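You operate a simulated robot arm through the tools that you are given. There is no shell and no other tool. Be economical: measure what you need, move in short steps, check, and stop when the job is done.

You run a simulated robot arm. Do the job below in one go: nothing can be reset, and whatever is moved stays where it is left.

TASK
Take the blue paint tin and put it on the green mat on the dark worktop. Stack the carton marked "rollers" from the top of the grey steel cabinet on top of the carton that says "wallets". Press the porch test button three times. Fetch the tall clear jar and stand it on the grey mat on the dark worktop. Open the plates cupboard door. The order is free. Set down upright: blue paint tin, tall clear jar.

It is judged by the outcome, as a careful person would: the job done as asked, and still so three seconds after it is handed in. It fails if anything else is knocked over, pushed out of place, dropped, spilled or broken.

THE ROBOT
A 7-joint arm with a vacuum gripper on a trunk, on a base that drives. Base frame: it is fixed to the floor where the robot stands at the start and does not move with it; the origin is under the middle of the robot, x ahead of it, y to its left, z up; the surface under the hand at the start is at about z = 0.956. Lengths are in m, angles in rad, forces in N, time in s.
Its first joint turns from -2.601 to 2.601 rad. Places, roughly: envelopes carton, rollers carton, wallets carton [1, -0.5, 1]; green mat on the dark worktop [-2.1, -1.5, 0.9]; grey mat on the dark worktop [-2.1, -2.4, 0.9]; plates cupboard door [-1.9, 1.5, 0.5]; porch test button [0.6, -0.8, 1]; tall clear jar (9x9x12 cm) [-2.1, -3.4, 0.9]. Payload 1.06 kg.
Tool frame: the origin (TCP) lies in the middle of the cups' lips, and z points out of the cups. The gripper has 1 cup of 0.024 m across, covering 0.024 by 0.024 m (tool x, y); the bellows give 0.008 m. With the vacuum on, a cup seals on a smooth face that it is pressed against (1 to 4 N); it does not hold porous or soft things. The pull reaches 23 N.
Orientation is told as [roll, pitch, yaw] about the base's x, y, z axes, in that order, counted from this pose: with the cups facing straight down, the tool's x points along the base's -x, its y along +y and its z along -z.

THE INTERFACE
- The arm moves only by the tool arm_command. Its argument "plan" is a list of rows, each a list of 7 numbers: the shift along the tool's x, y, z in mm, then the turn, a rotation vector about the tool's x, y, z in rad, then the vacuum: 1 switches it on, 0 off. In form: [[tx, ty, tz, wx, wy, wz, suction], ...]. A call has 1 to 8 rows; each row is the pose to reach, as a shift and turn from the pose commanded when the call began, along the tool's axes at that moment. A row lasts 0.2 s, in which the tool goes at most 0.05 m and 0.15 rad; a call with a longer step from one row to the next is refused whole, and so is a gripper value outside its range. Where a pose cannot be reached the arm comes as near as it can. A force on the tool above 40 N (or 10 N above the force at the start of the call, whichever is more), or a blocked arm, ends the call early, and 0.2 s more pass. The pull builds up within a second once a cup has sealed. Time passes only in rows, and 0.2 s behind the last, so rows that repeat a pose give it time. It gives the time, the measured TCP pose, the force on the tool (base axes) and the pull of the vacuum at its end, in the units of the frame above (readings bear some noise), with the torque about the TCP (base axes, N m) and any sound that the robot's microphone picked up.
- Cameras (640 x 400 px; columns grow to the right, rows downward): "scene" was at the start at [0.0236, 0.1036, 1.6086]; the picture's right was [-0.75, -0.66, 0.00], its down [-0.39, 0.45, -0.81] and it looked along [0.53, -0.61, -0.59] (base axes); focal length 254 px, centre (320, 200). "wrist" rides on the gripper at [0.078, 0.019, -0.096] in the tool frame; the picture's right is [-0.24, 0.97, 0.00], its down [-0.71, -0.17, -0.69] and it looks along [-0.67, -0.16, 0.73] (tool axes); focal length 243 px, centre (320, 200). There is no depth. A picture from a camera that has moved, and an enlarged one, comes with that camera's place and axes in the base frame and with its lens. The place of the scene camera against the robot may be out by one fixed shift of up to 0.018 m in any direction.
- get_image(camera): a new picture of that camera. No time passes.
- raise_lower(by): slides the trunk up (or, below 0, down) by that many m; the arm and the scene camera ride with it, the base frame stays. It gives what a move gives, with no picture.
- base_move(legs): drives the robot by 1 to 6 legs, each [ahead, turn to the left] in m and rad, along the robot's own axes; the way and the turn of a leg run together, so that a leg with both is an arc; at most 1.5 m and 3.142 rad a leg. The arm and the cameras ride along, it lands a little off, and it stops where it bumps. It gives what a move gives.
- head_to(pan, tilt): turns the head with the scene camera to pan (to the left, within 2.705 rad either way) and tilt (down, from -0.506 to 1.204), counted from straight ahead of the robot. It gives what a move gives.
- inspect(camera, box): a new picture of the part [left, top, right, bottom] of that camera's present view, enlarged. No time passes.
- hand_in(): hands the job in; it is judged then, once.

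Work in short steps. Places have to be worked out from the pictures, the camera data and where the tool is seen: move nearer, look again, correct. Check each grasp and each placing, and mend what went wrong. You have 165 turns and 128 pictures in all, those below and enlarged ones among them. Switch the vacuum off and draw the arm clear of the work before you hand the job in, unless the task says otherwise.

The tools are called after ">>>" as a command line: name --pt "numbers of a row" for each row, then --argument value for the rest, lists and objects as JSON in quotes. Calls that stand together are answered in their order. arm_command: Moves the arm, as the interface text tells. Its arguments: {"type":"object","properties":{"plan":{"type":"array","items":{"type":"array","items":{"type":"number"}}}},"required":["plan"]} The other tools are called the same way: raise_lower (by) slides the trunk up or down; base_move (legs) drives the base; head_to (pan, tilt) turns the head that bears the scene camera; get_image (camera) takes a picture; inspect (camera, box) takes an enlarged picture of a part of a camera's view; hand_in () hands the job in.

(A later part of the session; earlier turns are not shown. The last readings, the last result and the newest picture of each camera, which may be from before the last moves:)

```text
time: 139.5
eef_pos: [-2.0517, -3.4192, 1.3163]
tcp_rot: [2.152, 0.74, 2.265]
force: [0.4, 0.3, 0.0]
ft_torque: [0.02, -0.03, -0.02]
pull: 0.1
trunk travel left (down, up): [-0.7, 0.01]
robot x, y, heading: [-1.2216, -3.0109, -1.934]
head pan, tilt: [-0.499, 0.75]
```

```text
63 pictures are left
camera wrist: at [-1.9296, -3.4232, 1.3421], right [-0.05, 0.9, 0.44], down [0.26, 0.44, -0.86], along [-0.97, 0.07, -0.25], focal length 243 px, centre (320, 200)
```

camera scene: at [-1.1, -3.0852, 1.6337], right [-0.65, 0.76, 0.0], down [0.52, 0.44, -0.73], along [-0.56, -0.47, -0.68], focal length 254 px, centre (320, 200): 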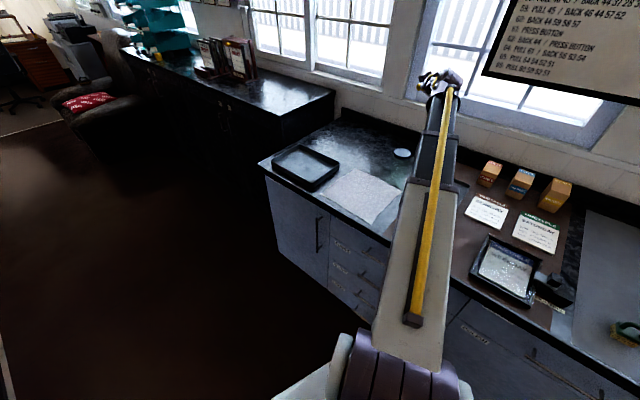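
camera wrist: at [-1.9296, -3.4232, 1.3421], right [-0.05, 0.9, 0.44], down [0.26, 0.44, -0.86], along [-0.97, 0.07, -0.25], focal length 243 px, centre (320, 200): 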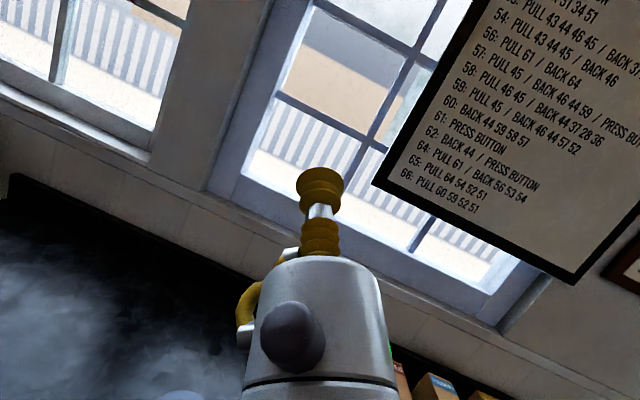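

Roll unwound; the tool points slightly up. Now I bring it down the right way, first part.

>>> arm_command --pt "-5 -5 -3 0.097 -0.105 0 0" --pt "-11 -10 -7 0.194 -0.21 0 0" --pt "-16 -15 -10 0.291 -0.315 0 0" --pt "-22 -20 -13 0.388 -0.42 0 0" --pt "-27 -25 -17 0.485 -0.525 0 0" --pt "-33 -30 -20 0.582 -0.63 0 0" --pt "-38 -35 -23 0.679 -0.735 0 0" --pt "-44 -40 -27 0.776 -0.84 0 0"

>>> arm_command --pt "0 0 0 0.097 -0.105 0 0" --pt "0 0 0 0.194 -0.21 0 0" --pt "0 0 0 0.291 -0.315 0 0" --pt "0 0 0 0.388 -0.42 0 0" --pt "0 0 0 0.485 -0.525 0 0" --pt "0 0 0 0.576 -0.624 0 0"

>>> get_image --camera "wrist"

```text
time: 141.3
eef_pos: [-2.0393, -3.445, 1.2464]
tcp_rot: [0.7, 0.561, 1.205]
force: [0.1, 0.5, -1.3]
ft_torque: [0.0, 0.04, -0.03]
pull: 0.0
out of reach, approached as far as the arm can: row 7, 8
trunk travel left (down, up): [-0.7, 0.01]
robot x, y, heading: [-1.2197, -3.0106, -1.934]
head pan, tilt: [-0.499, 0.75]
```

```text
time: 142.7
eef_pos: [-2.0386, -3.4444, 1.2545]
tcp_rot: [0.239, -0.131, 0.958]
force: [-0.5, -0.1, 0.7]
ft_torque: [0.01, -0.01, 0.02]
pull: 0.0
out of reach, approached as far as the arm can: row 1, 2, 3, 4, 5, 6
trunk travel left (down, up): [-0.7, 0.01]
robot x, y, heading: [-1.2231, -3.0096, -1.938]
head pan, tilt: [-0.499, 0.75]
```

```text
62 pictures are left
camera wrist: at [-2.0874, -3.5184, 1.3413], right [-0.66, 0.71, 0.26], down [0.62, 0.32, 0.71], along [0.42, 0.63, -0.65], focal length 243 px, centre (320, 200)
```

wrist: 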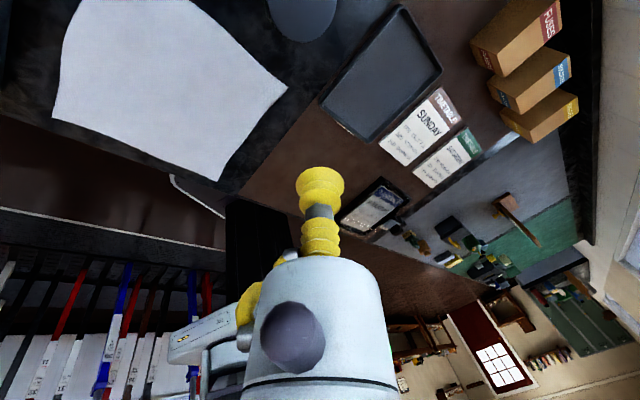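

The passage past the in-line pose was off-plane, so it flipped to the other stop. I redo it carefully in the exact vertical plane of the boom: raise again, then cone back over the top.

>>> arm_command --pt "-3 -1 -7 -0.065 0.125 0 0" --pt "-5 -3 -14 -0.13 0.25 0 0" --pt "-8 -4 -21 -0.194 0.375 0 0" --pt "-11 -5 -28 -0.259 0.5 0 0" --pt "-13 -7 -36 -0.324 0.624 0 0" --pt "-16 -8 -43 -0.389 0.749 0 0" --pt "-19 -9 -50 -0.454 0.874 0 0" --pt "-21 -11 -57 -0.519 0.999 0 0"

>>> arm_command --pt "0 0 0 -0.056 -0.0284 -0.129 0" --pt "0 0 0 -0.112 -0.057 -0.258 0" --pt "0 0 0 -0.168 -0.085 -0.387 0" --pt "0 0 0 -0.224 -0.114 -0.516 0" --pt "0 0 0 -0.28 -0.142 -0.645 0" --pt "0 0 0 -0.336 -0.17 -0.774 0" --pt "0 0 0 -0.392 -0.199 -0.903 0" --pt "0 0 0 -0.448 -0.227 -1.032 0"

>>> arm_command --pt "0 0 0 -0.056 -0.0284 -0.129 0" --pt "0 0 0 -0.112 -0.057 -0.258 0" --pt "0 0 0 -0.168 -0.085 -0.387 0" --pt "0 0 0 -0.224 -0.114 -0.516 0" --pt "0 0 0 -0.28 -0.142 -0.645 0" --pt "0 0 0 -0.336 -0.17 -0.774 0" --pt "0 0 0 -0.392 -0.199 -0.903 0" --pt "0 0 0 -0.448 -0.227 -1.032 0"

>>> inspect --camera "wrist" --box '[0, 0, 640, 400]'

```text
time: 144.5
eef_pos: [-2.0005, -3.4633, 1.3039]
tcp_rot: [1.009, 0.695, 1.52]
force: [0.3, 0.2, -0.2]
ft_torque: [0.01, -0.02, -0.01]
pull: 0.2
out of reach, approached as far as the arm can: row 3, 4, 5, 6, 7, 8
trunk travel left (down, up): [-0.7, 0.01]
robot x, y, heading: [-1.2235, -3.0134, -1.939]
head pan, tilt: [-0.499, 0.75]
```

```text
time: 146.3
eef_pos: [-2.0013, -3.4649, 1.3035]
tcp_rot: [1.508, -0.342, 1.646]
force: [-0.5, -0.4, 0.5]
ft_torque: [0.0, -0.03, 0.0]
pull: 0.0
trunk travel left (down, up): [-0.7, 0.01]
robot x, y, heading: [-1.2199, -3.0115, -1.935]
head pan, tilt: [-0.499, 0.75]
```

```text
time: 148.1
eef_pos: [-2.0008, -3.4635, 1.3025]
tcp_rot: [2.798, -1.165, 0.617]
force: [0.2, -1.1, 0.2]
ft_torque: [-0.02, -0.01, 0.02]
pull: 0.0
trunk travel left (down, up): [-0.7, 0.01]
robot x, y, heading: [-1.2201, -3.0145, -1.938]
head pan, tilt: [-0.499, 0.75]
```

```text
1.00 times, centred on (320, 200) of wrist (not enlarged: the box is as wide or as high as the picture)
camera zoom: at [-1.9344, -3.4755, 1.1993], right [0.36, -0.87, 0.34], down [0.79, 0.48, 0.37], along [-0.49, 0.14, 0.86], focal length 243 px, centre (320, 200)
```

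zoom: 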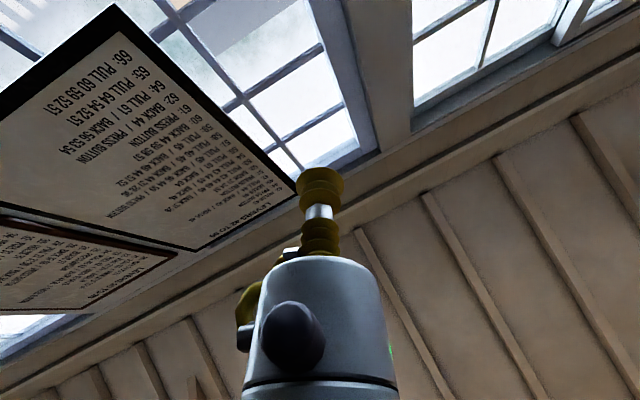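

The tool now points up at the right roll but 0.25 rad off the boom's plane. I align it into the plane, then check.

>>> arm_command --pt "0 0 0 -0.128 0.006 0 0" --pt "0 0 0 -0.256 0.013 0 0" --pt "0 0 0 -0.256 0.013 0 0"

>>> inspect --camera "wrist" --box '[0, 0, 640, 400]'

>>> get_image --camera "scene"

```text
time: 148.9
eef_pos: [-2.0015, -3.4626, 1.3026]
tcp_rot: [3.042, -1.179, 0.632]
force: [0.6, 0.2, 0.7]
ft_torque: [0.05, -0.02, 0.02]
pull: 0.0
trunk travel left (down, up): [-0.7, 0.01]
robot x, y, heading: [-1.221, -3.0109, -1.935]
head pan, tilt: [-0.499, 0.75]
```

```text
1.00 times, centred on (320, 200) of wrist (not enlarged: the box is as wide or as high as the picture)
camera zoom: at [-1.9394, -3.4508, 1.1963], right [0.57, -0.78, 0.25], down [0.68, 0.62, 0.39], along [-0.46, -0.05, 0.89], focal length 243 px, centre (320, 200)
```

zoom: 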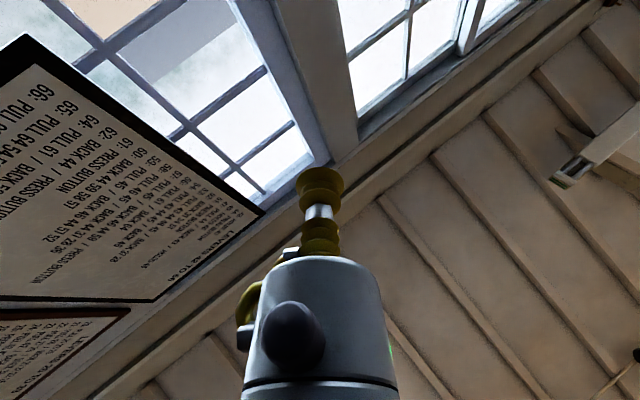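

```text
59 pictures are left
camera scene: at [-1.1001, -3.0852, 1.6337], right [-0.65, 0.76, 0.0], down [0.52, 0.44, -0.73], along [-0.56, -0.47, -0.68], focal length 254 px, centre (320, 200)
```

scene: 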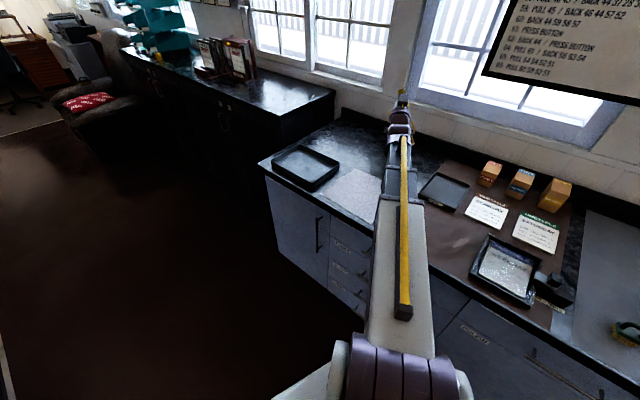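

Well aligned in plane now. I pitch down straight through the in-line pose.

>>> arm_command --pt "11 0 -5 0 0.145 0 0" --pt "22 0 -9 0 0.29 0 0" --pt "33 0 -14 0 0.435 0 0" --pt "44 0 -18 0 0.58 0 0" --pt "55 0 -23 0 0.725 0 0" --pt "66 0 -28 0 0.87 0 0" --pt "77 0 -32 0 1.015 0 0" --pt "92 0 -38 0 1.16 0 0"

>>> arm_command --pt "0 0 0 0 0.145 0 0" --pt "0 0 0 0 0.29 0 0" --pt "0 0 0 0 0.435 0 0" --pt "0 0 0 0 0.58 0 0" --pt "0 0 0 0 0.725 0 0" --pt "0 0 0 0 0.8 0 0"

>>> get_image --camera "wrist"

```text
time: 150.7
eef_pos: [-2.0069, -3.4509, 1.2034]
tcp_rot: [0.26, -0.799, -2.766]
force: [0.4, 0.8, 0.4]
ft_torque: [0.0, -0.02, 0.01]
pull: 0.1
out of reach, approached as far as the arm can: row 3, 4, 5, 6, 7, 8
trunk travel left (down, up): [-0.7, 0.01]
robot x, y, heading: [-1.2176, -3.0106, -1.938]
head pan, tilt: [-0.499, 0.75]
```

```text
time: 152.1
eef_pos: [-2.0132, -3.437, 1.203]
tcp_rot: [0.271, -0.035, -2.559]
force: [-0.2, 0.2, -0.9]
ft_torque: [0.02, 0.01, -0.03]
pull: 0.1
out of reach, approached as far as the arm can: row 1, 2, 3, 4, 5, 6
trunk travel left (down, up): [-0.7, 0.01]
robot x, y, heading: [-1.2199, -3.0116, -1.933]
head pan, tilt: [-0.499, 0.75]
```

```text
58 pictures are left
camera wrist: at [-1.9487, -3.384, 1.2981], right [0.33, -0.91, 0.27], down [-0.77, -0.09, 0.64], along [-0.55, -0.41, -0.72], focal length 243 px, centre (320, 200)
```

wrist: 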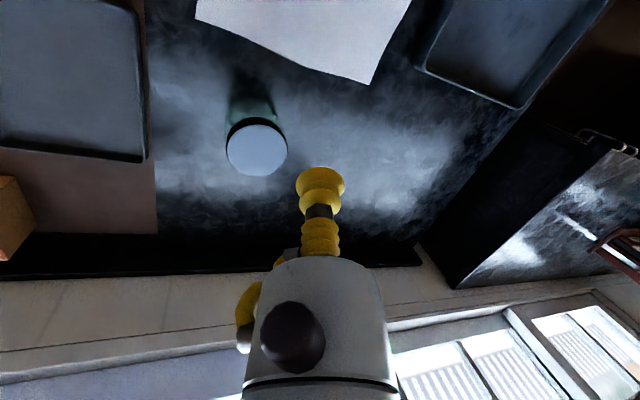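

The lean persists. I try another way out: pull the tool in close to the body, where the elbow must bend strongly, while asking for a level tool.

>>> arm_command --pt "45 5 0 0.07 0.01 0 0" --pt "90 10 0 0.14 0.02 0 0" --pt "135 15 1 0.21 0.03 0 0" --pt "180 20 2 0.271 0.035 0 0" --pt "225 26 2 0.271 0.035 0 0" --pt "270 32 3 0.271 0.035 0 0" --pt "310 37 3 0.271 0.035 0 0" --pt "324 38 3 0.271 0.035 0 0"

>>> get_image --camera "scene"

```text
time: 153.7
eef_pos: [-1.7379, -3.2992, 1.2214]
tcp_rot: [0.258, -0.053, -2.56]
force: [-5.7, -2.8, -13.6]
ft_torque: [-0.37, 0.22, 0.15]
pull: 0.1
out of reach, approached as far as the arm can: row 1, 2, 3, 4, 5, 6, 7, 8
trunk travel left (down, up): [-0.7, 0.01]
robot x, y, heading: [-1.2253, -3.0111, -1.936]
head pan, tilt: [-0.499, 0.75]
stopped in row 8: the force on the tool passed its limit at 66 N (the readings are from after the stop); the commanded pose is now the measured one
```

```text
57 pictures are left
camera scene: at [-1.1004, -3.0853, 1.6337], right [-0.65, 0.76, 0.0], down [0.52, 0.44, -0.73], along [-0.56, -0.47, -0.68], focal length 254 px, centre (320, 200)
```

scene: 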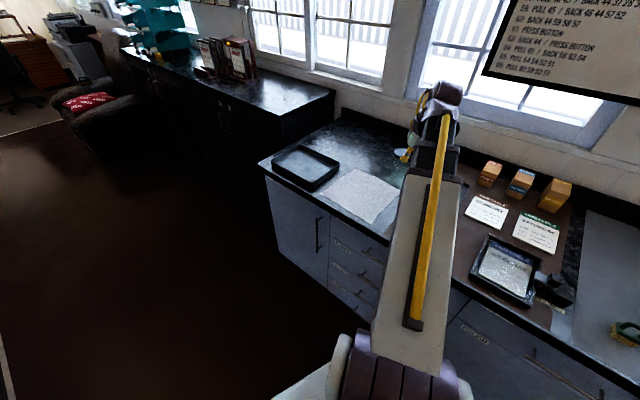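

Idea: the roll joint sits at its stop with the bend reversed; the bend can only be made to cross zero while the stop blocks the roll. I move out again, then swing the tip up through in-line passing on the blocked (right) side.

>>> arm_command --pt "-41 0 -8 0 0 0 0" --pt "-82 -1 -17 0 0 0 0" --pt "-123 -1 -25 0 0 0 0" --pt "-165 -2 -33 0 0 0 0" --pt "-206 -2 -42 0 0 0 0" --pt "-247 -3 -50 0 0 0 0"

>>> arm_command --pt "-5 -5 -1 0.0346 -0.1394 0 0" --pt "-11 -11 -2 0.069 -0.279 0 0" --pt "-16 -16 -3 0.104 -0.418 0 0" --pt "-22 -22 -4 0.138 -0.558 0 0" --pt "-27 -27 -5 0.173 -0.697 0 0" --pt "-32 -32 -7 0.208 -0.836 0 0" --pt "-38 -38 -8 0.242 -0.976 0 0" --pt "-43 -43 -9 0.277 -1.115 0 0"

>>> inspect --camera "wrist" --box '[0, 0, 640, 400]'

```text
time: 155.1
eef_pos: [-1.9565, -3.4091, 1.2779]
tcp_rot: [0.261, -0.054, -2.542]
force: [0.1, -0.3, 0.2]
ft_torque: [-0.02, 0.01, 0.01]
pull: 0.0
out of reach, approached as far as the arm can: row 2, 3, 4, 5, 6
trunk travel left (down, up): [-0.7, 0.01]
robot x, y, heading: [-1.2257, -3.0122, -1.938]
head pan, tilt: [-0.499, 0.75]
```

```text
time: 156.9
eef_pos: [-2.0221, -3.378, 1.2777]
tcp_rot: [0.374, -1.136, -3.017]
force: [-0.5, 1.3, 0.6]
ft_torque: [0.01, 0.03, -0.01]
pull: 0.0
out of reach, approached as far as the arm can: row 1, 2, 3, 4, 5, 6, 7, 8
trunk travel left (down, up): [-0.7, 0.01]
robot x, y, heading: [-1.2208, -3.0151, -1.94]
head pan, tilt: [-0.499, 0.75]
```

```text
1.00 times, centred on (320, 200) of wrist (not enlarged: the box is as wide or as high as the picture)
camera zoom: at [-1.9059, -3.3442, 1.2487], right [0.33, -0.87, 0.36], down [0.17, 0.43, 0.88], along [-0.93, -0.23, 0.29], focal length 243 px, centre (320, 200)
```

zoom: 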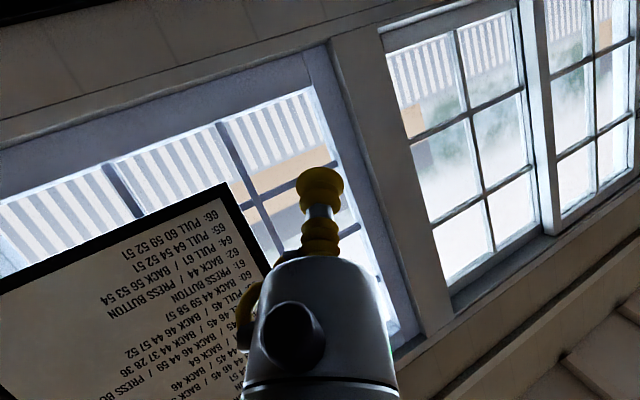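

Still on the stop plane, as intended. I continue up through in-line, biased to the right.

>>> arm_command --pt "0 0 0 0.039 -0.1225 0 0" --pt "0 0 0 0.078 -0.245 0 0" --pt "0 0 0 0.117 -0.3675 0 0" --pt "0 0 0 0.156 -0.49 0 0" --pt "0 0 0 0.195 -0.6125 0 0" --pt "0 0 0 0.234 -0.735 0 0" --pt "0 0 0 0.273 -0.8575 0 0" --pt "0 0 0 0.273 -0.8575 0 0"

>>> inspect --camera "wrist" --box '[0, 0, 640, 400]'

```text
time: 158.7
eef_pos: [-2.0216, -3.3798, 1.2791]
tcp_rot: [2.772, -1.13, 0.537]
force: [0.4, -0.2, 0.5]
ft_torque: [-0.01, 0.03, -0.01]
pull: 0.2
out of reach, approached as far as the arm can: row 1, 2, 3, 4
trunk travel left (down, up): [-0.7, 0.01]
robot x, y, heading: [-1.2216, -3.0112, -1.94]
head pan, tilt: [-0.499, 0.75]
```

```text
1.00 times, centred on (320, 200) of wrist (not enlarged: the box is as wide or as high as the picture)
camera zoom: at [-1.9601, -3.4012, 1.1732], right [0.28, -0.89, 0.36], down [0.85, 0.4, 0.34], along [-0.45, 0.21, 0.87], focal length 243 px, centre (320, 200)
```

zoom: 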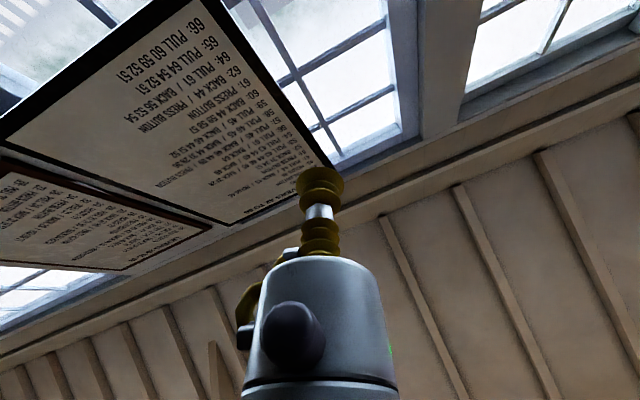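

Rows 1–4 were blocked and then it was reached: the bend has likely crossed. Now I cone around the boom over the right side down to pointing down.

>>> arm_command --pt "0 0 0 0.061 0.0423 0.1233 0" --pt "0 0 0 0.122 0.0846 0.2466 0" --pt "0 0 0 0.183 0.127 0.37 0" --pt "0 0 0 0.244 0.169 0.493 0" --pt "0 0 0 0.305 0.2115 0.6165 0" --pt "0 0 0 0.366 0.254 0.74 0" --pt "0 0 0 0.427 0.296 0.863 0" --pt "0 0 0 0.488 0.338 0.986 0"

>>> arm_command --pt "0 0 0 0.061 0.0423 0.1233 0" --pt "0 0 0 0.122 0.0846 0.2466 0" --pt "0 0 0 0.183 0.127 0.37 0" --pt "0 0 0 0.244 0.169 0.493 0" --pt "0 0 0 0.305 0.2115 0.6165 0" --pt "0 0 0 0.366 0.254 0.74 0" --pt "0 0 0 0.427 0.296 0.863 0" --pt "0 0 0 0.488 0.338 0.986 0"

>>> inspect --camera "wrist" --box '[0, 0, 640, 400]'

```text
time: 160.5
eef_pos: [-2.022, -3.3815, 1.2771]
tcp_rot: [1.417, -0.36, 1.603]
force: [-0.1, -0.7, 0.7]
ft_torque: [0.03, -0.01, 0.0]
pull: 0.0
trunk travel left (down, up): [-0.7, 0.01]
robot x, y, heading: [-1.2222, -3.0104, -1.937]
head pan, tilt: [-0.499, 0.75]
```

```text
time: 162.3
eef_pos: [-2.0224, -3.3785, 1.2763]
tcp_rot: [0.863, 0.667, 1.502]
force: [0.1, -0.1, 0.9]
ft_torque: [0.01, 0.02, -0.01]
pull: 0.0
trunk travel left (down, up): [-0.7, 0.01]
robot x, y, heading: [-1.2225, -3.0112, -1.933]
head pan, tilt: [-0.499, 0.75]
```

```text
1.00 times, centred on (320, 200) of wrist (not enlarged: the box is as wide or as high as the picture)
camera zoom: at [-1.9631, -3.3957, 1.3868], right [-0.59, 0.68, 0.44], down [0.68, 0.71, -0.19], along [-0.44, 0.19, -0.88], focal length 243 px, centre (320, 200)
```

zoom: 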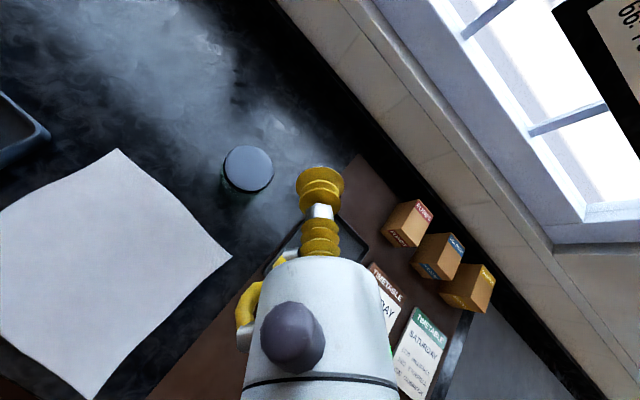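

All rows were reached. Now I swing to vertical while shifting over the jar at z≈1.19.

>>> arm_command --pt "-1 -6 14 0.0914 -0.0925 0 0" --pt "-2 -12 28 0.183 -0.185 0 0" --pt "-3 -18 42 0.274 -0.2775 0 0" --pt "-4 -23 56 0.366 -0.37 0 0" --pt "-5 -29 70 0.457 -0.4625 0 0" --pt "-6 -35 84 0.548 -0.555 0 0" --pt "-7 -41 98 0.64 -0.6475 0 0" --pt "-8 -47 111 0.731 -0.74 0 0"

>>> get_image --camera "wrist"

```text
time: 164.1
eef_pos: [-2.0798, -3.435, 1.1845]
tcp_rot: [-0.01, -0.001, 1.193]
force: [-0.4, 0.1, 0.2]
ft_torque: [-0.01, -0.03, -0.02]
pull: 0.2
trunk travel left (down, up): [-0.7, 0.01]
robot x, y, heading: [-1.2234, -3.0108, -1.944]
head pan, tilt: [-0.499, 0.75]
```

```text
53 pictures are left
camera wrist: at [-2.1288, -3.4986, 1.2812], right [-0.82, 0.58, -0.01], down [0.41, 0.6, 0.69], along [0.4, 0.56, -0.73], focal length 243 px, centre (320, 200)
```

wrist: 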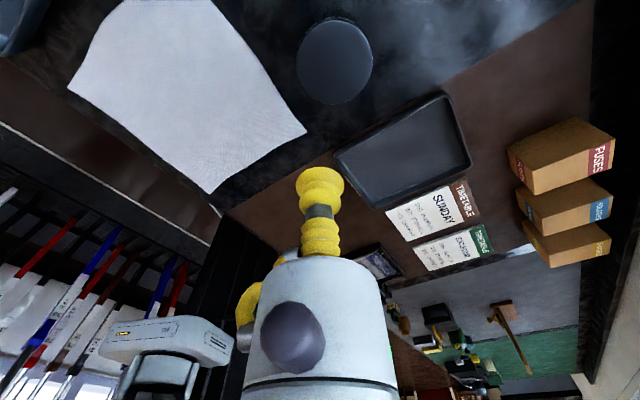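

Vertical again at last. Jar lid centre ≈ (-2.101, -3.440). I shift over it and descend to just above the lid.

>>> arm_command --pt "12 18 25 0 0 0 0" --pt "12 18 65 0 0 0 0" --pt "12 18 105 0 0 0 0" --pt "12 18 130 0 0 0 0" --pt "12 18 142 0 0 0 1"

>>> get_image --camera "wrist"

```text
time: 165.3
eef_pos: [-2.1013, -3.4435, 1.045]
tcp_rot: [-0.009, -0.001, 1.191]
force: [0.4, 0.1, 0.0]
ft_torque: [0.02, 0.0, 0.0]
pull: 0.1
trunk travel left (down, up): [-0.7, 0.01]
robot x, y, heading: [-1.2192, -3.0103, -1.938]
head pan, tilt: [-0.499, 0.75]
```

```text
52 pictures are left
camera wrist: at [-2.148, -3.5056, 1.1411], right [-0.82, 0.58, -0.01], down [0.42, 0.6, 0.69], along [0.4, 0.56, -0.73], focal length 243 px, centre (320, 200)
```

wrist: 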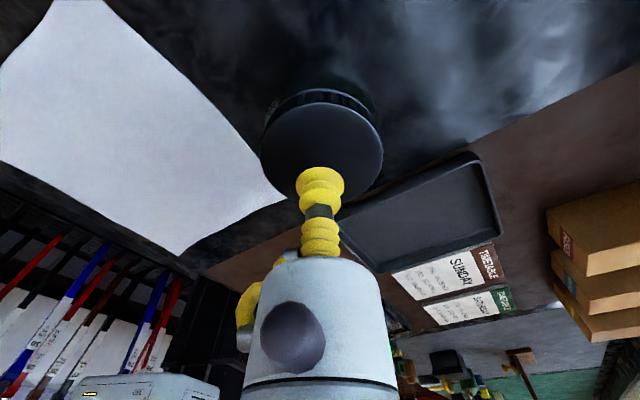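

Centred within a few mm. I creep down onto the lid with vacuum on.

>>> arm_command --pt "1 3 14 0 0 0 1" --pt "1 3 20 0 0 0 1" --pt "1 3 25 0 0 0 1" --pt "1 3 28 0 0 0 1" --pt "1 3 30 0 0 0 1" --pt "1 3 30 0 0 0 1"

```text
time: 166.7
eef_pos: [-2.1023, -3.4401, 1.0161]
tcp_rot: [-0.007, 0.001, 1.193]
force: [-3.7, -0.9, 6.9]
ft_torque: [0.0, 0.13, 0.03]
pull: 23.2
trunk travel left (down, up): [-0.7, 0.01]
robot x, y, heading: [-1.2238, -3.0107, -1.939]
head pan, tilt: [-0.499, 0.75]
```

Sealed. I lift gently and check the jar comes with its lid.

>>> arm_command --pt "0 0 -6 0 0 0 1" --pt "0 0 -15 0 0 0 1" --pt "0 0 -35 0 0 0 1" --pt "0 0 -60 0 0 0 1" --pt "0 0 -90 0 0 0 1" --pt "0 0 -120 0 0 0 1" --pt "0 0 -145 0 0 0 1"

>>> head_to --pan -0.85 --tilt 0.65

>>> get_image --camera "scene"

>>> get_image --camera "wrist"

```text
time: 168.3
eef_pos: [-2.1042, -3.4407, 1.1588]
tcp_rot: [-0.009, 0.0, 1.192]
force: [-0.1, 0.1, -3.5]
ft_torque: [-0.04, 0.01, -0.01]
pull: 23.2
trunk travel left (down, up): [-0.7, 0.01]
robot x, y, heading: [-1.2225, -3.0097, -1.936]
head pan, tilt: [-0.499, 0.75]
```

```text
time: 169.1
eef_pos: [-2.1049, -3.4395, 1.1583]
tcp_rot: [-0.008, -0.002, 1.193]
force: [-0.7, -0.1, -3.2]
ft_torque: [-0.06, -0.01, -0.01]
pull: 23.0
trunk travel left (down, up): [-0.7, 0.01]
robot x, y, heading: [-1.226, -3.0122, -1.939]
head pan, tilt: [-0.85, 0.649]
```

```text
51 pictures are left
camera scene: at [-1.1186, -3.0619, 1.6423], right [-0.35, 0.94, 0.0], down [0.57, 0.21, -0.8], along [-0.75, -0.28, -0.6], focal length 254 px, centre (320, 200)
```

scene: 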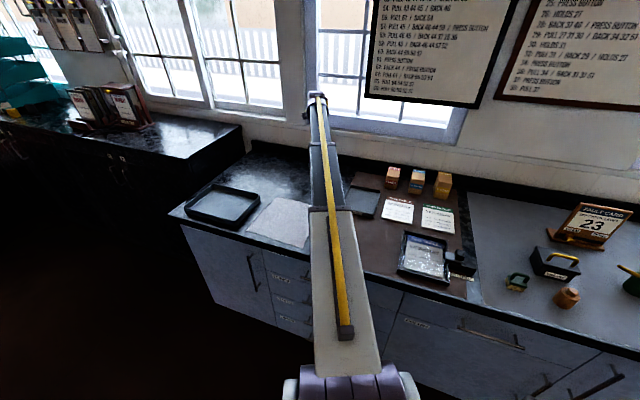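

```text
50 pictures are left
camera wrist: at [-2.152, -3.5029, 1.2544], right [-0.82, 0.58, -0.01], down [0.42, 0.6, 0.69], along [0.4, 0.56, -0.73], focal length 243 px, centre (320, 200)
```

wrist: 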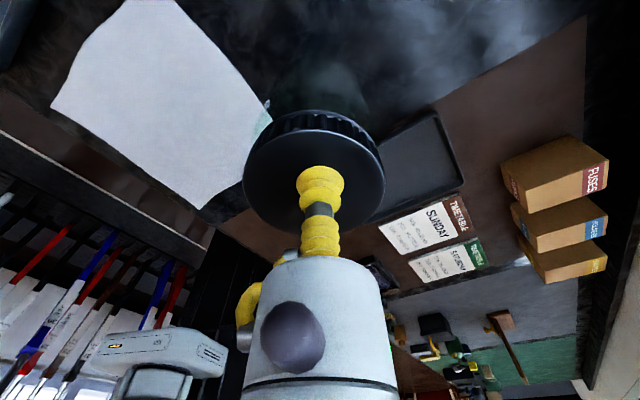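

Load 3.4 N and the jar hangs under its lid. I carry it along the bench to the grey mat's free spot around (-2.08, -2.63).

>>> arm_command --pt "-40 14 -10 0 0 0 1" --pt "-84 30 -20 0 0 0 1" --pt "-129 47 -20 0 0 0 1" --pt "-174 63 -20 0 0 0 1" --pt "-218 79 -20 0 0 0 1" --pt "-263 96 -20 0 0 0 1" --pt "-308 112 -20 0 0 0 1" --pt "-353 128 -20 0 0 0 1"

>>> arm_command --pt "-40 14 0 0 0 0 1" --pt "-84 31 0 0 0 0 1" --pt "-129 47 0 0 0 0 1" --pt "-174 63 0 0 0 0 1" --pt "-218 79 0 0 0 0 1" --pt "-263 96 0 0 0 0 1" --pt "-308 112 0 0 0 0 1" --pt "-340 124 0 0 0 0 1"

>>> get_image --camera "wrist"

>>> head_to --pan -1.5 --tilt 0.65

>>> get_image --camera "scene"

```text
time: 170.9
eef_pos: [-2.0933, -3.064, 1.1793]
tcp_rot: [-0.009, 0.0, 1.19]
force: [0.8, 0.7, -3.1]
ft_torque: [0.01, 0.03, 0.0]
pull: 23.4
trunk travel left (down, up): [-0.7, 0.01]
robot x, y, heading: [-1.2238, -3.0102, -1.938]
head pan, tilt: [-0.85, 0.649]
```

```text
time: 172.7
eef_pos: [-2.0852, -2.7036, 1.1772]
tcp_rot: [-0.01, 0.0, 1.193]
force: [1.1, -0.5, -3.0]
ft_torque: [0.0, 0.02, 0.01]
pull: 23.7
trunk travel left (down, up): [-0.7, 0.01]
robot x, y, heading: [-1.2221, -3.0154, -1.934]
head pan, tilt: [-0.85, 0.649]
```

```text
49 pictures are left
camera wrist: at [-2.1323, -2.7666, 1.2737], right [-0.82, 0.58, -0.01], down [0.42, 0.6, 0.69], along [0.4, 0.56, -0.73], focal length 243 px, centre (320, 200)
```

wrist: 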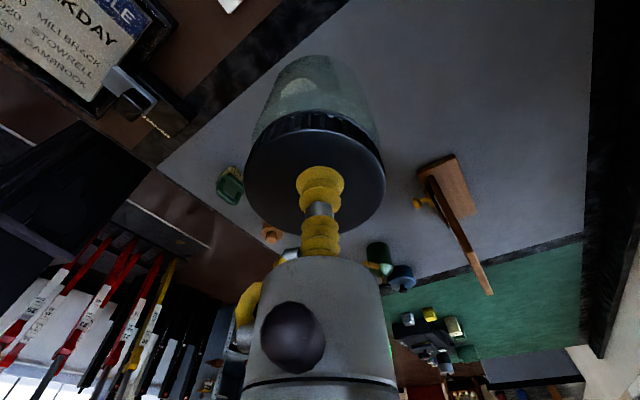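

```text
time: 173.8
eef_pos: [-2.0851, -2.7059, 1.1773]
tcp_rot: [-0.009, 0.001, 1.192]
force: [-0.5, 0.3, -2.9]
ft_torque: [-0.02, 0.02, -0.01]
pull: 23.0
trunk travel left (down, up): [-0.7, 0.01]
robot x, y, heading: [-1.2226, -3.0126, -1.937]
head pan, tilt: [-1.499, 0.649]
```

```text
48 pictures are left
camera scene: at [-1.1203, -3.0062, 1.6423], right [0.29, 0.96, 0.0], down [0.58, -0.18, -0.8], along [-0.76, 0.23, -0.6], focal length 254 px, centre (320, 200)
```

scene: 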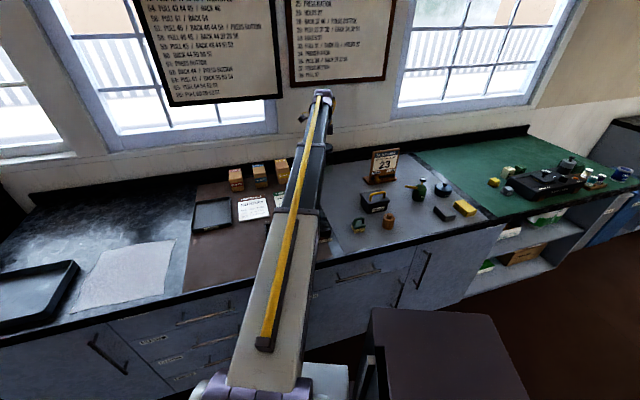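

The mat edge is at y≈-2.726; toolbox edge near y≈-2.555. I move to y≈-2.636 and descend to about 1 cm above the mat.

>>> arm_command --pt "-32 13 0 0 0 0 1" --pt "-65 26 0 0 0 0 1" --pt "-65 26 35 0 0 0 1" --pt "-65 26 75 0 0 0 1" --pt "-65 26 110 0 0 0 1" --pt "-65 26 135 0 0 0 1" --pt "-65 26 148 0 0 0 1"

>>> get_image --camera "wrist"

>>> inspect --camera "scene" --box '[260, 80, 460, 260]'

```text
time: 175.3
eef_pos: [-2.0829, -2.6337, 1.0283]
tcp_rot: [-0.008, 0.0, 1.193]
force: [-0.3, 0.1, -3.0]
ft_torque: [0.0, 0.03, 0.03]
pull: 22.9
trunk travel left (down, up): [-0.7, 0.01]
robot x, y, heading: [-1.2221, -3.0133, -1.938]
head pan, tilt: [-1.499, 0.649]
```

```text
47 pictures are left
camera wrist: at [-2.1294, -2.6975, 1.1253], right [-0.82, 0.58, -0.01], down [0.42, 0.6, 0.69], along [0.4, 0.56, -0.73], focal length 243 px, centre (320, 200)
```

wrist: 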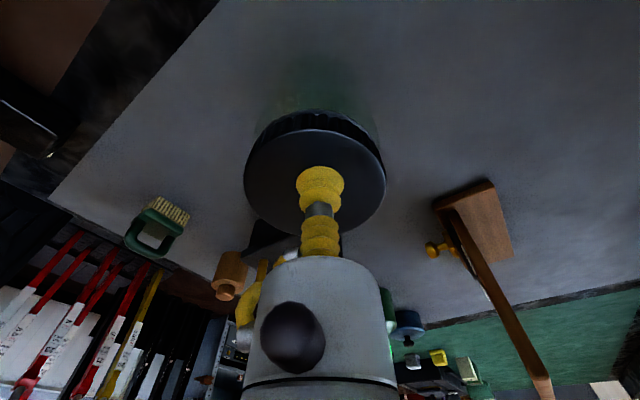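

```text
2.22 times, centred on (360, 170) of scene
camera zoom: at [-1.1204, -3.006, 1.6423], right [0.29, 0.96, 0.0], down [0.58, -0.18, -0.8], along [-0.76, 0.23, -0.6], focal length 564 px, centre (231, 267)
```

zoom: 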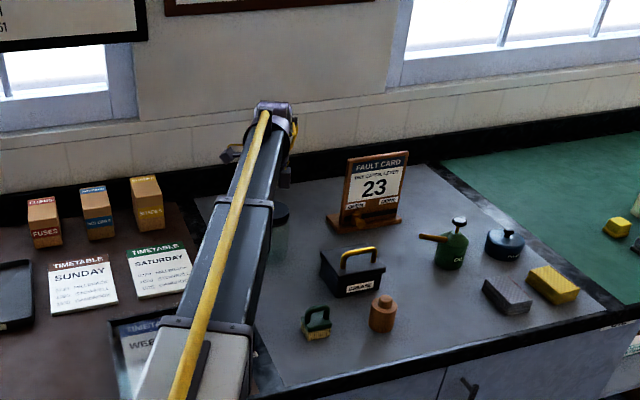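

Jar is clear of the toolbox and well on the mat area. I creep down to contact.

>>> arm_command --pt "0 0 4 0 0 0 1" --pt "0 0 7 0 0 0 1" --pt "0 0 9 0 0 0 1" --pt "0 0 10 0 0 0 1"

```text
time: 176.3
eef_pos: [-2.081, -2.6336, 1.0203]
tcp_rot: [-0.01, 0.0, 1.195]
force: [-0.3, -0.1, -2.8]
ft_torque: [0.0, -0.02, -0.01]
pull: 23.3
trunk travel left (down, up): [-0.7, 0.01]
robot x, y, heading: [-1.2251, -3.0153, -1.938]
head pan, tilt: [-1.499, 0.649]
```

>>> arm_command --pt "0 0 2 0 0 0 1" --pt "0 0 4 0 0 0 1" --pt "0 0 4 0 0 0 1"

```text
time: 177.2
eef_pos: [-2.0812, -2.6336, 1.0166]
tcp_rot: [-0.007, 0.001, 1.19]
force: [-1.7, -2.4, 5.0]
ft_torque: [0.01, 0.06, 0.01]
pull: 23.2
trunk travel left (down, up): [-0.7, 0.01]
robot x, y, heading: [-1.225, -3.0123, -1.938]
head pan, tilt: [-1.499, 0.649]
```

Contact (≈8 N net). I release, wait and rise.

>>> arm_command --pt "0 0 0 0 0 0 0" --pt "0 0 0 0 0 0 0" --pt "0 0 0 0 0 0 0" --pt "0 0 -4 0 0 0 0" --pt "0 0 -12 0 0 0 0" --pt "0 0 -50 0 0 0 0" --pt "0 0 -90 0 0 0 0" --pt "0 0 -130 0 0 0 0"

>>> get_image --camera "wrist"

```text
time: 178.9
eef_pos: [-2.0856, -2.6316, 1.1428]
tcp_rot: [-0.01, 0.001, 1.192]
force: [-0.7, -0.4, 0.0]
ft_torque: [0.02, 0.0, -0.01]
pull: 0.0
trunk travel left (down, up): [-0.7, 0.01]
robot x, y, heading: [-1.2229, -3.0086, -1.941]
head pan, tilt: [-1.499, 0.649]
```

```text
45 pictures are left
camera wrist: at [-2.132, -2.6955, 1.2408], right [-0.82, 0.58, -0.01], down [0.42, 0.6, 0.69], along [0.4, 0.56, -0.73], focal length 243 px, centre (320, 200)
```

wrist: 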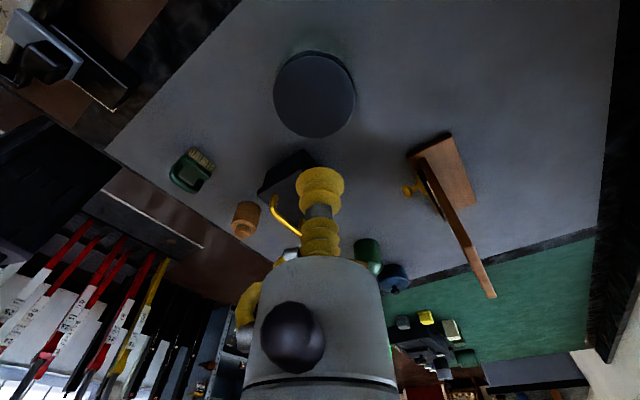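

The jar stands upright on the grey mat. I retract the arm at height and swing it round to the robot's front, keeping the wrist posture.

>>> arm_command --pt "0 -35 -30 0 0 0 0" --pt "0 -75 -55 0 0 0 0" --pt "0 -115 -60 0 0 0 0" --pt "0 -160 -60 0 0 0 0" --pt "0 -200 -60 0 0 0 0" --pt "0 -240 -60 0 0 0 0"

>>> arm_command --pt "41 -1 0 0 0 -0.058 0" --pt "81 -5 0 0 0 -0.116 0" --pt "121 -11 0 0 0 -0.174 0" --pt "161 -19 0 0 0 -0.232 0" --pt "200 -29 0 0 0 -0.29 0" --pt "239 -42 0 0 0 -0.348 0" --pt "277 -57 0 0 0 -0.406 0" --pt "313 -74 0 0 0 -0.464 0"

>>> arm_command --pt "41 -1 0 0 0 -0.058 0" --pt "81 -5 0 0 0 -0.116 0" --pt "121 -11 0 0 0 -0.174 0" --pt "161 -19 0 0 0 -0.232 0" --pt "200 -29 0 0 0 -0.29 0" --pt "239 -42 0 0 0 -0.348 0" --pt "277 -57 0 0 0 -0.406 0" --pt "313 -74 0 0 0 -0.464 0"

>>> arm_command --pt "41 -1 0 0 0 -0.058 0" --pt "81 -5 0 0 0 -0.116 0" --pt "121 -11 0 0 0 -0.174 0" --pt "161 -19 0 0 0 -0.232 0" --pt "200 -29 0 0 0 -0.29 0" --pt "239 -42 0 0 0 -0.348 0" --pt "277 -57 0 0 0 -0.406 0" --pt "313 -74 0 0 0 -0.464 0"

```text
time: 180.3
eef_pos: [-1.857, -2.7221, 1.2041]
tcp_rot: [-0.01, -0.001, 1.193]
force: [0.8, -0.1, -0.2]
ft_torque: [-0.03, 0.01, -0.02]
pull: 0.0
trunk travel left (down, up): [-0.7, 0.01]
robot x, y, heading: [-1.2235, -3.0118, -1.935]
head pan, tilt: [-1.499, 0.649]
```

```text
time: 182.2
eef_pos: [-1.9066, -3.0443, 1.2092]
tcp_rot: [-0.006, 0.005, 1.656]
force: [0.0, -0.2, 0.0]
ft_torque: [-0.03, 0.01, -0.01]
pull: 0.0
trunk travel left (down, up): [-0.7, 0.01]
robot x, y, heading: [-1.2206, -3.0111, -1.938]
head pan, tilt: [-1.499, 0.649]
```

```text
time: 183.9
eef_pos: [-1.8079, -3.348, 1.214]
tcp_rot: [-0.007, 0.008, 2.121]
force: [0.0, 0.0, 0.6]
ft_torque: [0.0, -0.01, 0.0]
pull: 0.1
trunk travel left (down, up): [-0.7, 0.01]
robot x, y, heading: [-1.224, -3.0166, -1.941]
head pan, tilt: [-1.499, 0.649]
```

```text
time: 185.8
eef_pos: [-1.5779, -3.5751, 1.2133]
tcp_rot: [-0.002, 0.008, 2.584]
force: [-0.6, 1.0, 0.3]
ft_torque: [0.01, -0.01, -0.01]
pull: 0.1
trunk travel left (down, up): [-0.7, 0.01]
robot x, y, heading: [-1.2228, -3.0113, -1.939]
head pan, tilt: [-1.499, 0.649]
```

Now I back away from the bench, turn, and drive up the room to the kitchen unit.

>>> base_move --legs '[[-0.55, 0], [0, -2.805]]'

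>>> base_move --legs '[[1.4, 0], [1.4, 0], [1.0, 0]]'

>>> head_to --pan 1.2 --tilt 0.6

>>> get_image --camera "scene"

```text
time: 195.4
eef_pos: [-0.9128, -1.8402, 1.2129]
tcp_rot: [-0.002, 0.008, -0.164]
force: [0.3, 0.2, 0.5]
ft_torque: [-0.02, 0.01, 0.02]
pull: 0.1
trunk travel left (down, up): [-0.7, 0.01]
robot x, y, heading: [-1.0245, -2.4961, 1.6]
head pan, tilt: [-1.499, 0.649]
```

```text
time: 214.0
eef_pos: [-1.0026, 2.0235, 1.2138]
tcp_rot: [-0.002, 0.009, -0.194]
force: [-0.5, 0.1, -0.6]
ft_torque: [-0.01, -0.03, 0.0]
pull: 0.1
trunk travel left (down, up): [-0.7, 0.01]
robot x, y, heading: [-1.1328, 1.3735, 1.565]
head pan, tilt: [-1.499, 0.649]
```

```text
time: 216.4
eef_pos: [-1.0012, 2.025, 1.2133]
tcp_rot: [-0.002, 0.008, -0.193]
force: [-0.4, 0.0, 0.3]
ft_torque: [-0.01, -0.04, -0.01]
pull: 0.1
trunk travel left (down, up): [-0.7, 0.01]
robot x, y, heading: [-1.1332, 1.3737, 1.573]
head pan, tilt: [1.201, 0.6]
```

```text
44 pictures are left
camera scene: at [-1.3747, 1.3584, 1.6466], right [0.36, 0.93, 0.0], down [0.53, -0.21, -0.83], along [-0.77, 0.3, -0.56], focal length 254 px, centre (320, 200)
```

scene: 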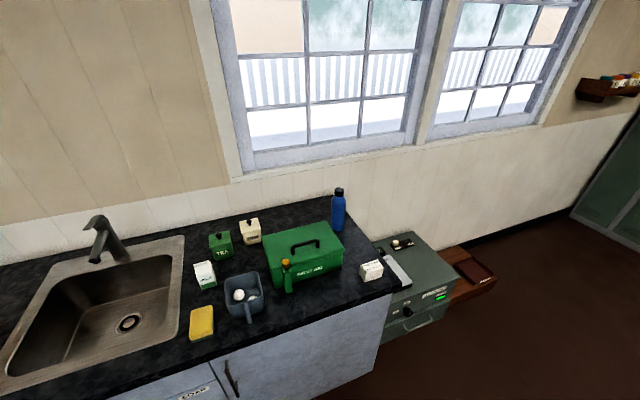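

I turn to face the unit, back off, and look at the doors and labels.

>>> base_move --legs '[[0, 1.57], [-0.3, 0]]'

>>> head_to --pan 0.0 --tilt 0.75

>>> get_image --camera "scene"

```text
time: 222.2
eef_pos: [-1.4739, 1.5233, 1.2116]
tcp_rot: [-0.002, 0.009, 1.32]
force: [0.6, 0.1, -0.1]
ft_torque: [-0.03, 0.01, 0.01]
pull: 0.1
trunk travel left (down, up): [-0.7, 0.01]
robot x, y, heading: [-0.8318, 1.3558, 3.085]
head pan, tilt: [1.201, 0.6]
```

```text
time: 223.6
eef_pos: [-1.4739, 1.5234, 1.212]
tcp_rot: [-0.003, 0.007, 1.319]
force: [0.3, -0.6, 0.6]
ft_torque: [0.02, -0.01, -0.02]
pull: 0.0
trunk travel left (down, up): [-0.7, 0.01]
robot x, y, heading: [-0.8257, 1.3531, 3.079]
head pan, tilt: [0.0, 0.75]
```

```text
43 pictures are left
camera scene: at [-0.8675, 1.1866, 1.6337], right [0.06, 1.0, 0.0], down [0.68, -0.04, -0.73], along [-0.73, 0.04, -0.68], focal length 254 px, centre (320, 200)
```

scene: 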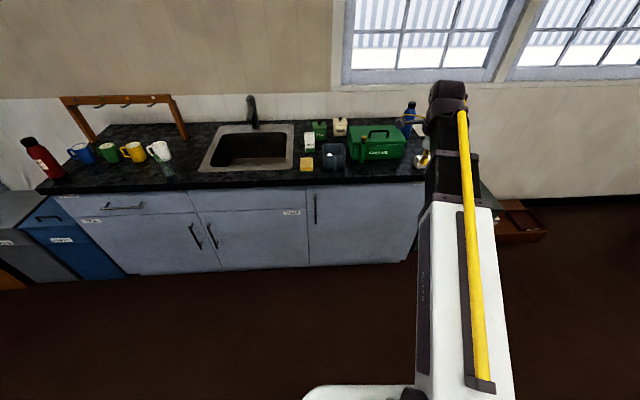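

>>> inspect --camera "scene" --box '[40, 170, 240, 280]'

>>> inspect --camera "scene" --box '[230, 170, 440, 285]'

```text
3.20 times, centred on (140, 225) of scene
camera zoom: at [-0.8675, 1.1866, 1.6337], right [0.06, 1.0, 0.0], down [0.68, -0.04, -0.73], along [-0.73, 0.04, -0.68], focal length 813 px, centre (896, 120)
```

zoom: 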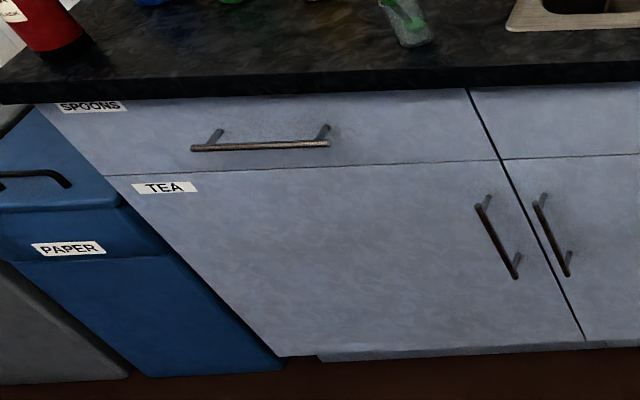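

```text
3.05 times, centred on (335, 228) of scene
camera zoom: at [-0.8675, 1.1866, 1.6337], right [0.06, 1.0, 0.0], down [0.68, -0.04, -0.73], along [-0.73, 0.04, -0.68], focal length 774 px, centre (274, 116)
```

zoom: 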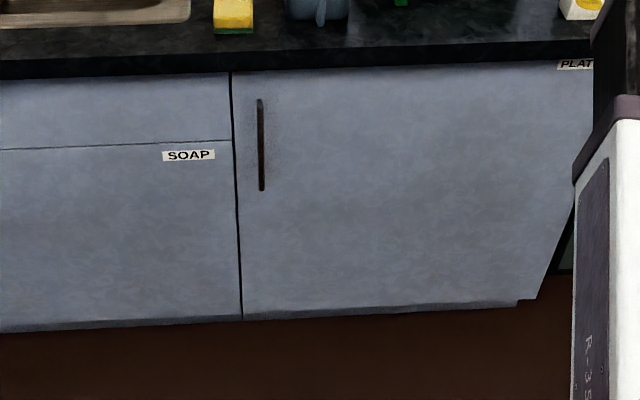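

The third door is labelled "PLATES" (y 1.17–1.77, handle left, hinge right at y≈1.77). Plan: stand facing -y with the hinge exactly on my lateral axis, stick the cup on the door, and swing robot and door together by reversing along an arc about the hinge.

>>> base_move --legs '[[0, 1.633], [-0.417, 0]]'

>>> arm_command --pt "-46 -2 0 0 0 0.07 0" --pt "-92 -7 0 0 0 0.14 0" --pt "-138 -15 0 0 0 0.21 0" --pt "-183 -26 0 0 0 0.28 0" --pt "-227 -41 0 0 0 0.35 0" --pt "-270 -59 0 0 0 0.42 0" --pt "-312 -80 0 0 0 0.49 0" --pt "-353 -103 0 0 0 0.56 0"

>>> arm_command --pt "-46 -2 0 0 0 0.07 0" --pt "-92 -7 0 0 0 0.14 0" --pt "-138 -15 0 0 0 0.21 0" --pt "-183 -26 0 0 0 0.28 0" --pt "-214 -36 0 0 0 0.33 0"

>>> get_image --camera "wrist"

```text
time: 230.0
eef_pos: [-0.9638, 1.1068, 1.2131]
tcp_rot: [-0.002, 0.009, 2.929]
force: [-1.3, 0.0, 0.3]
ft_torque: [-0.03, -0.02, 0.0]
pull: 0.1
trunk travel left (down, up): [-0.7, 0.01]
robot x, y, heading: [-0.8188, 1.7618, -1.591]
head pan, tilt: [0.0, 0.75]
```

```text
time: 231.8
eef_pos: [-1.2908, 1.2808, 1.2087]
tcp_rot: [-0.005, 0.006, 2.37]
force: [0.8, -0.9, 0.3]
ft_torque: [0.01, -0.03, 0.02]
pull: 0.1
trunk travel left (down, up): [-0.7, 0.01]
robot x, y, heading: [-0.8175, 1.7595, -1.589]
head pan, tilt: [0.0, 0.75]
```

```text
time: 233.0
eef_pos: [-1.4141, 1.455, 1.2083]
tcp_rot: [-0.008, 0.004, 2.04]
force: [0.7, 0.1, -0.5]
ft_torque: [-0.01, 0.03, 0.01]
pull: 0.0
trunk travel left (down, up): [-0.7, 0.01]
robot x, y, heading: [-0.8229, 1.756, -1.587]
head pan, tilt: [0.0, 0.75]
```

```text
40 pictures are left
camera wrist: at [-1.3973, 1.3786, 1.3059], right [-0.97, -0.23, -0.01], down [-0.17, 0.71, 0.68], along [-0.15, 0.67, -0.73], focal length 243 px, centre (320, 200)
```

wrist: 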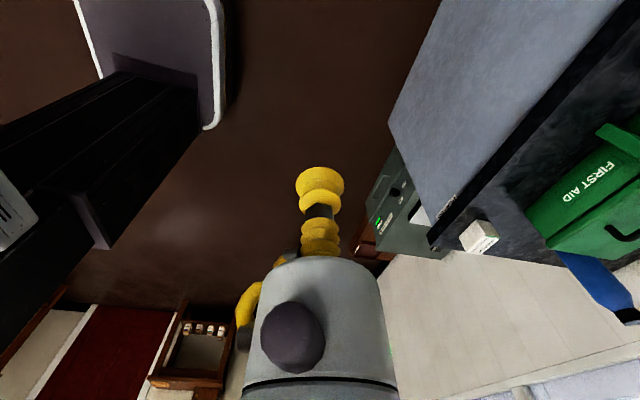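

The hinge lies on my lateral axis (within ~1 cm). I pitch the tool level towards the door, in front of it at height.

>>> arm_command --pt "-2 23 -4 -0.1275 -0.0646 0 0" --pt "-4 46 -7 -0.255 -0.129 0 0" --pt "-6 69 -11 -0.3825 -0.194 0 0" --pt "-8 92 -15 -0.51 -0.258 0 0" --pt "-10 115 -18 -0.6375 -0.323 0 0" --pt "-12 138 -22 -0.765 -0.388 0 0" --pt "-14 161 -25 -0.8925 -0.452 0 0" --pt "-16 184 -29 -1.02 -0.517 0 0"

>>> arm_command --pt "0 0 0 -0.1275 -0.0646 0 0" --pt "0 0 0 -0.255 -0.129 0 0" --pt "0 0 0 -0.3825 -0.194 0 0" --pt "0 0 0 -0.3825 -0.194 0 0"

>>> get_image --camera "wrist"

```text
time: 234.8
eef_pos: [-1.5874, 1.3869, 1.236]
tcp_rot: [1.093, -0.423, 1.781]
force: [-1.2, -0.3, -0.5]
ft_torque: [0.02, -0.02, -0.02]
pull: 0.0
trunk travel left (down, up): [-0.7, 0.01]
robot x, y, heading: [-0.8226, 1.7563, -1.591]
head pan, tilt: [0.0, 0.75]
```

```text
time: 235.8
eef_pos: [-1.5879, 1.386, 1.2367]
tcp_rot: [1.564, -0.469, 1.577]
force: [0.1, 0.1, -0.5]
ft_torque: [0.02, -0.04, -0.01]
pull: 0.0
trunk travel left (down, up): [-0.7, 0.01]
robot x, y, heading: [-0.8198, 1.7548, -1.588]
head pan, tilt: [0.0, 0.75]
```

```text
39 pictures are left
camera wrist: at [-1.492, 1.3117, 1.2191], right [-0.01, -0.23, 0.97], down [0.68, 0.71, 0.17], along [-0.73, 0.67, 0.15], focal length 243 px, centre (320, 200)
```

wrist: 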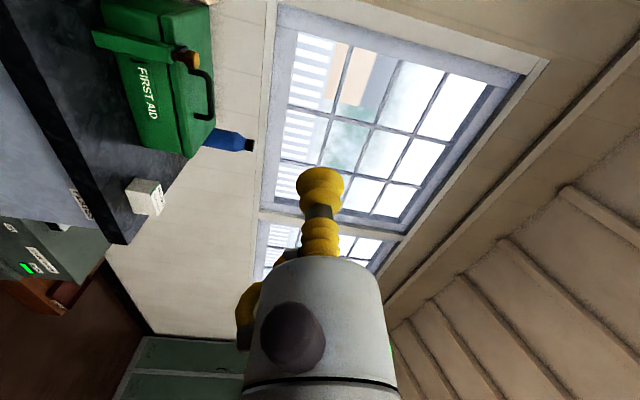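

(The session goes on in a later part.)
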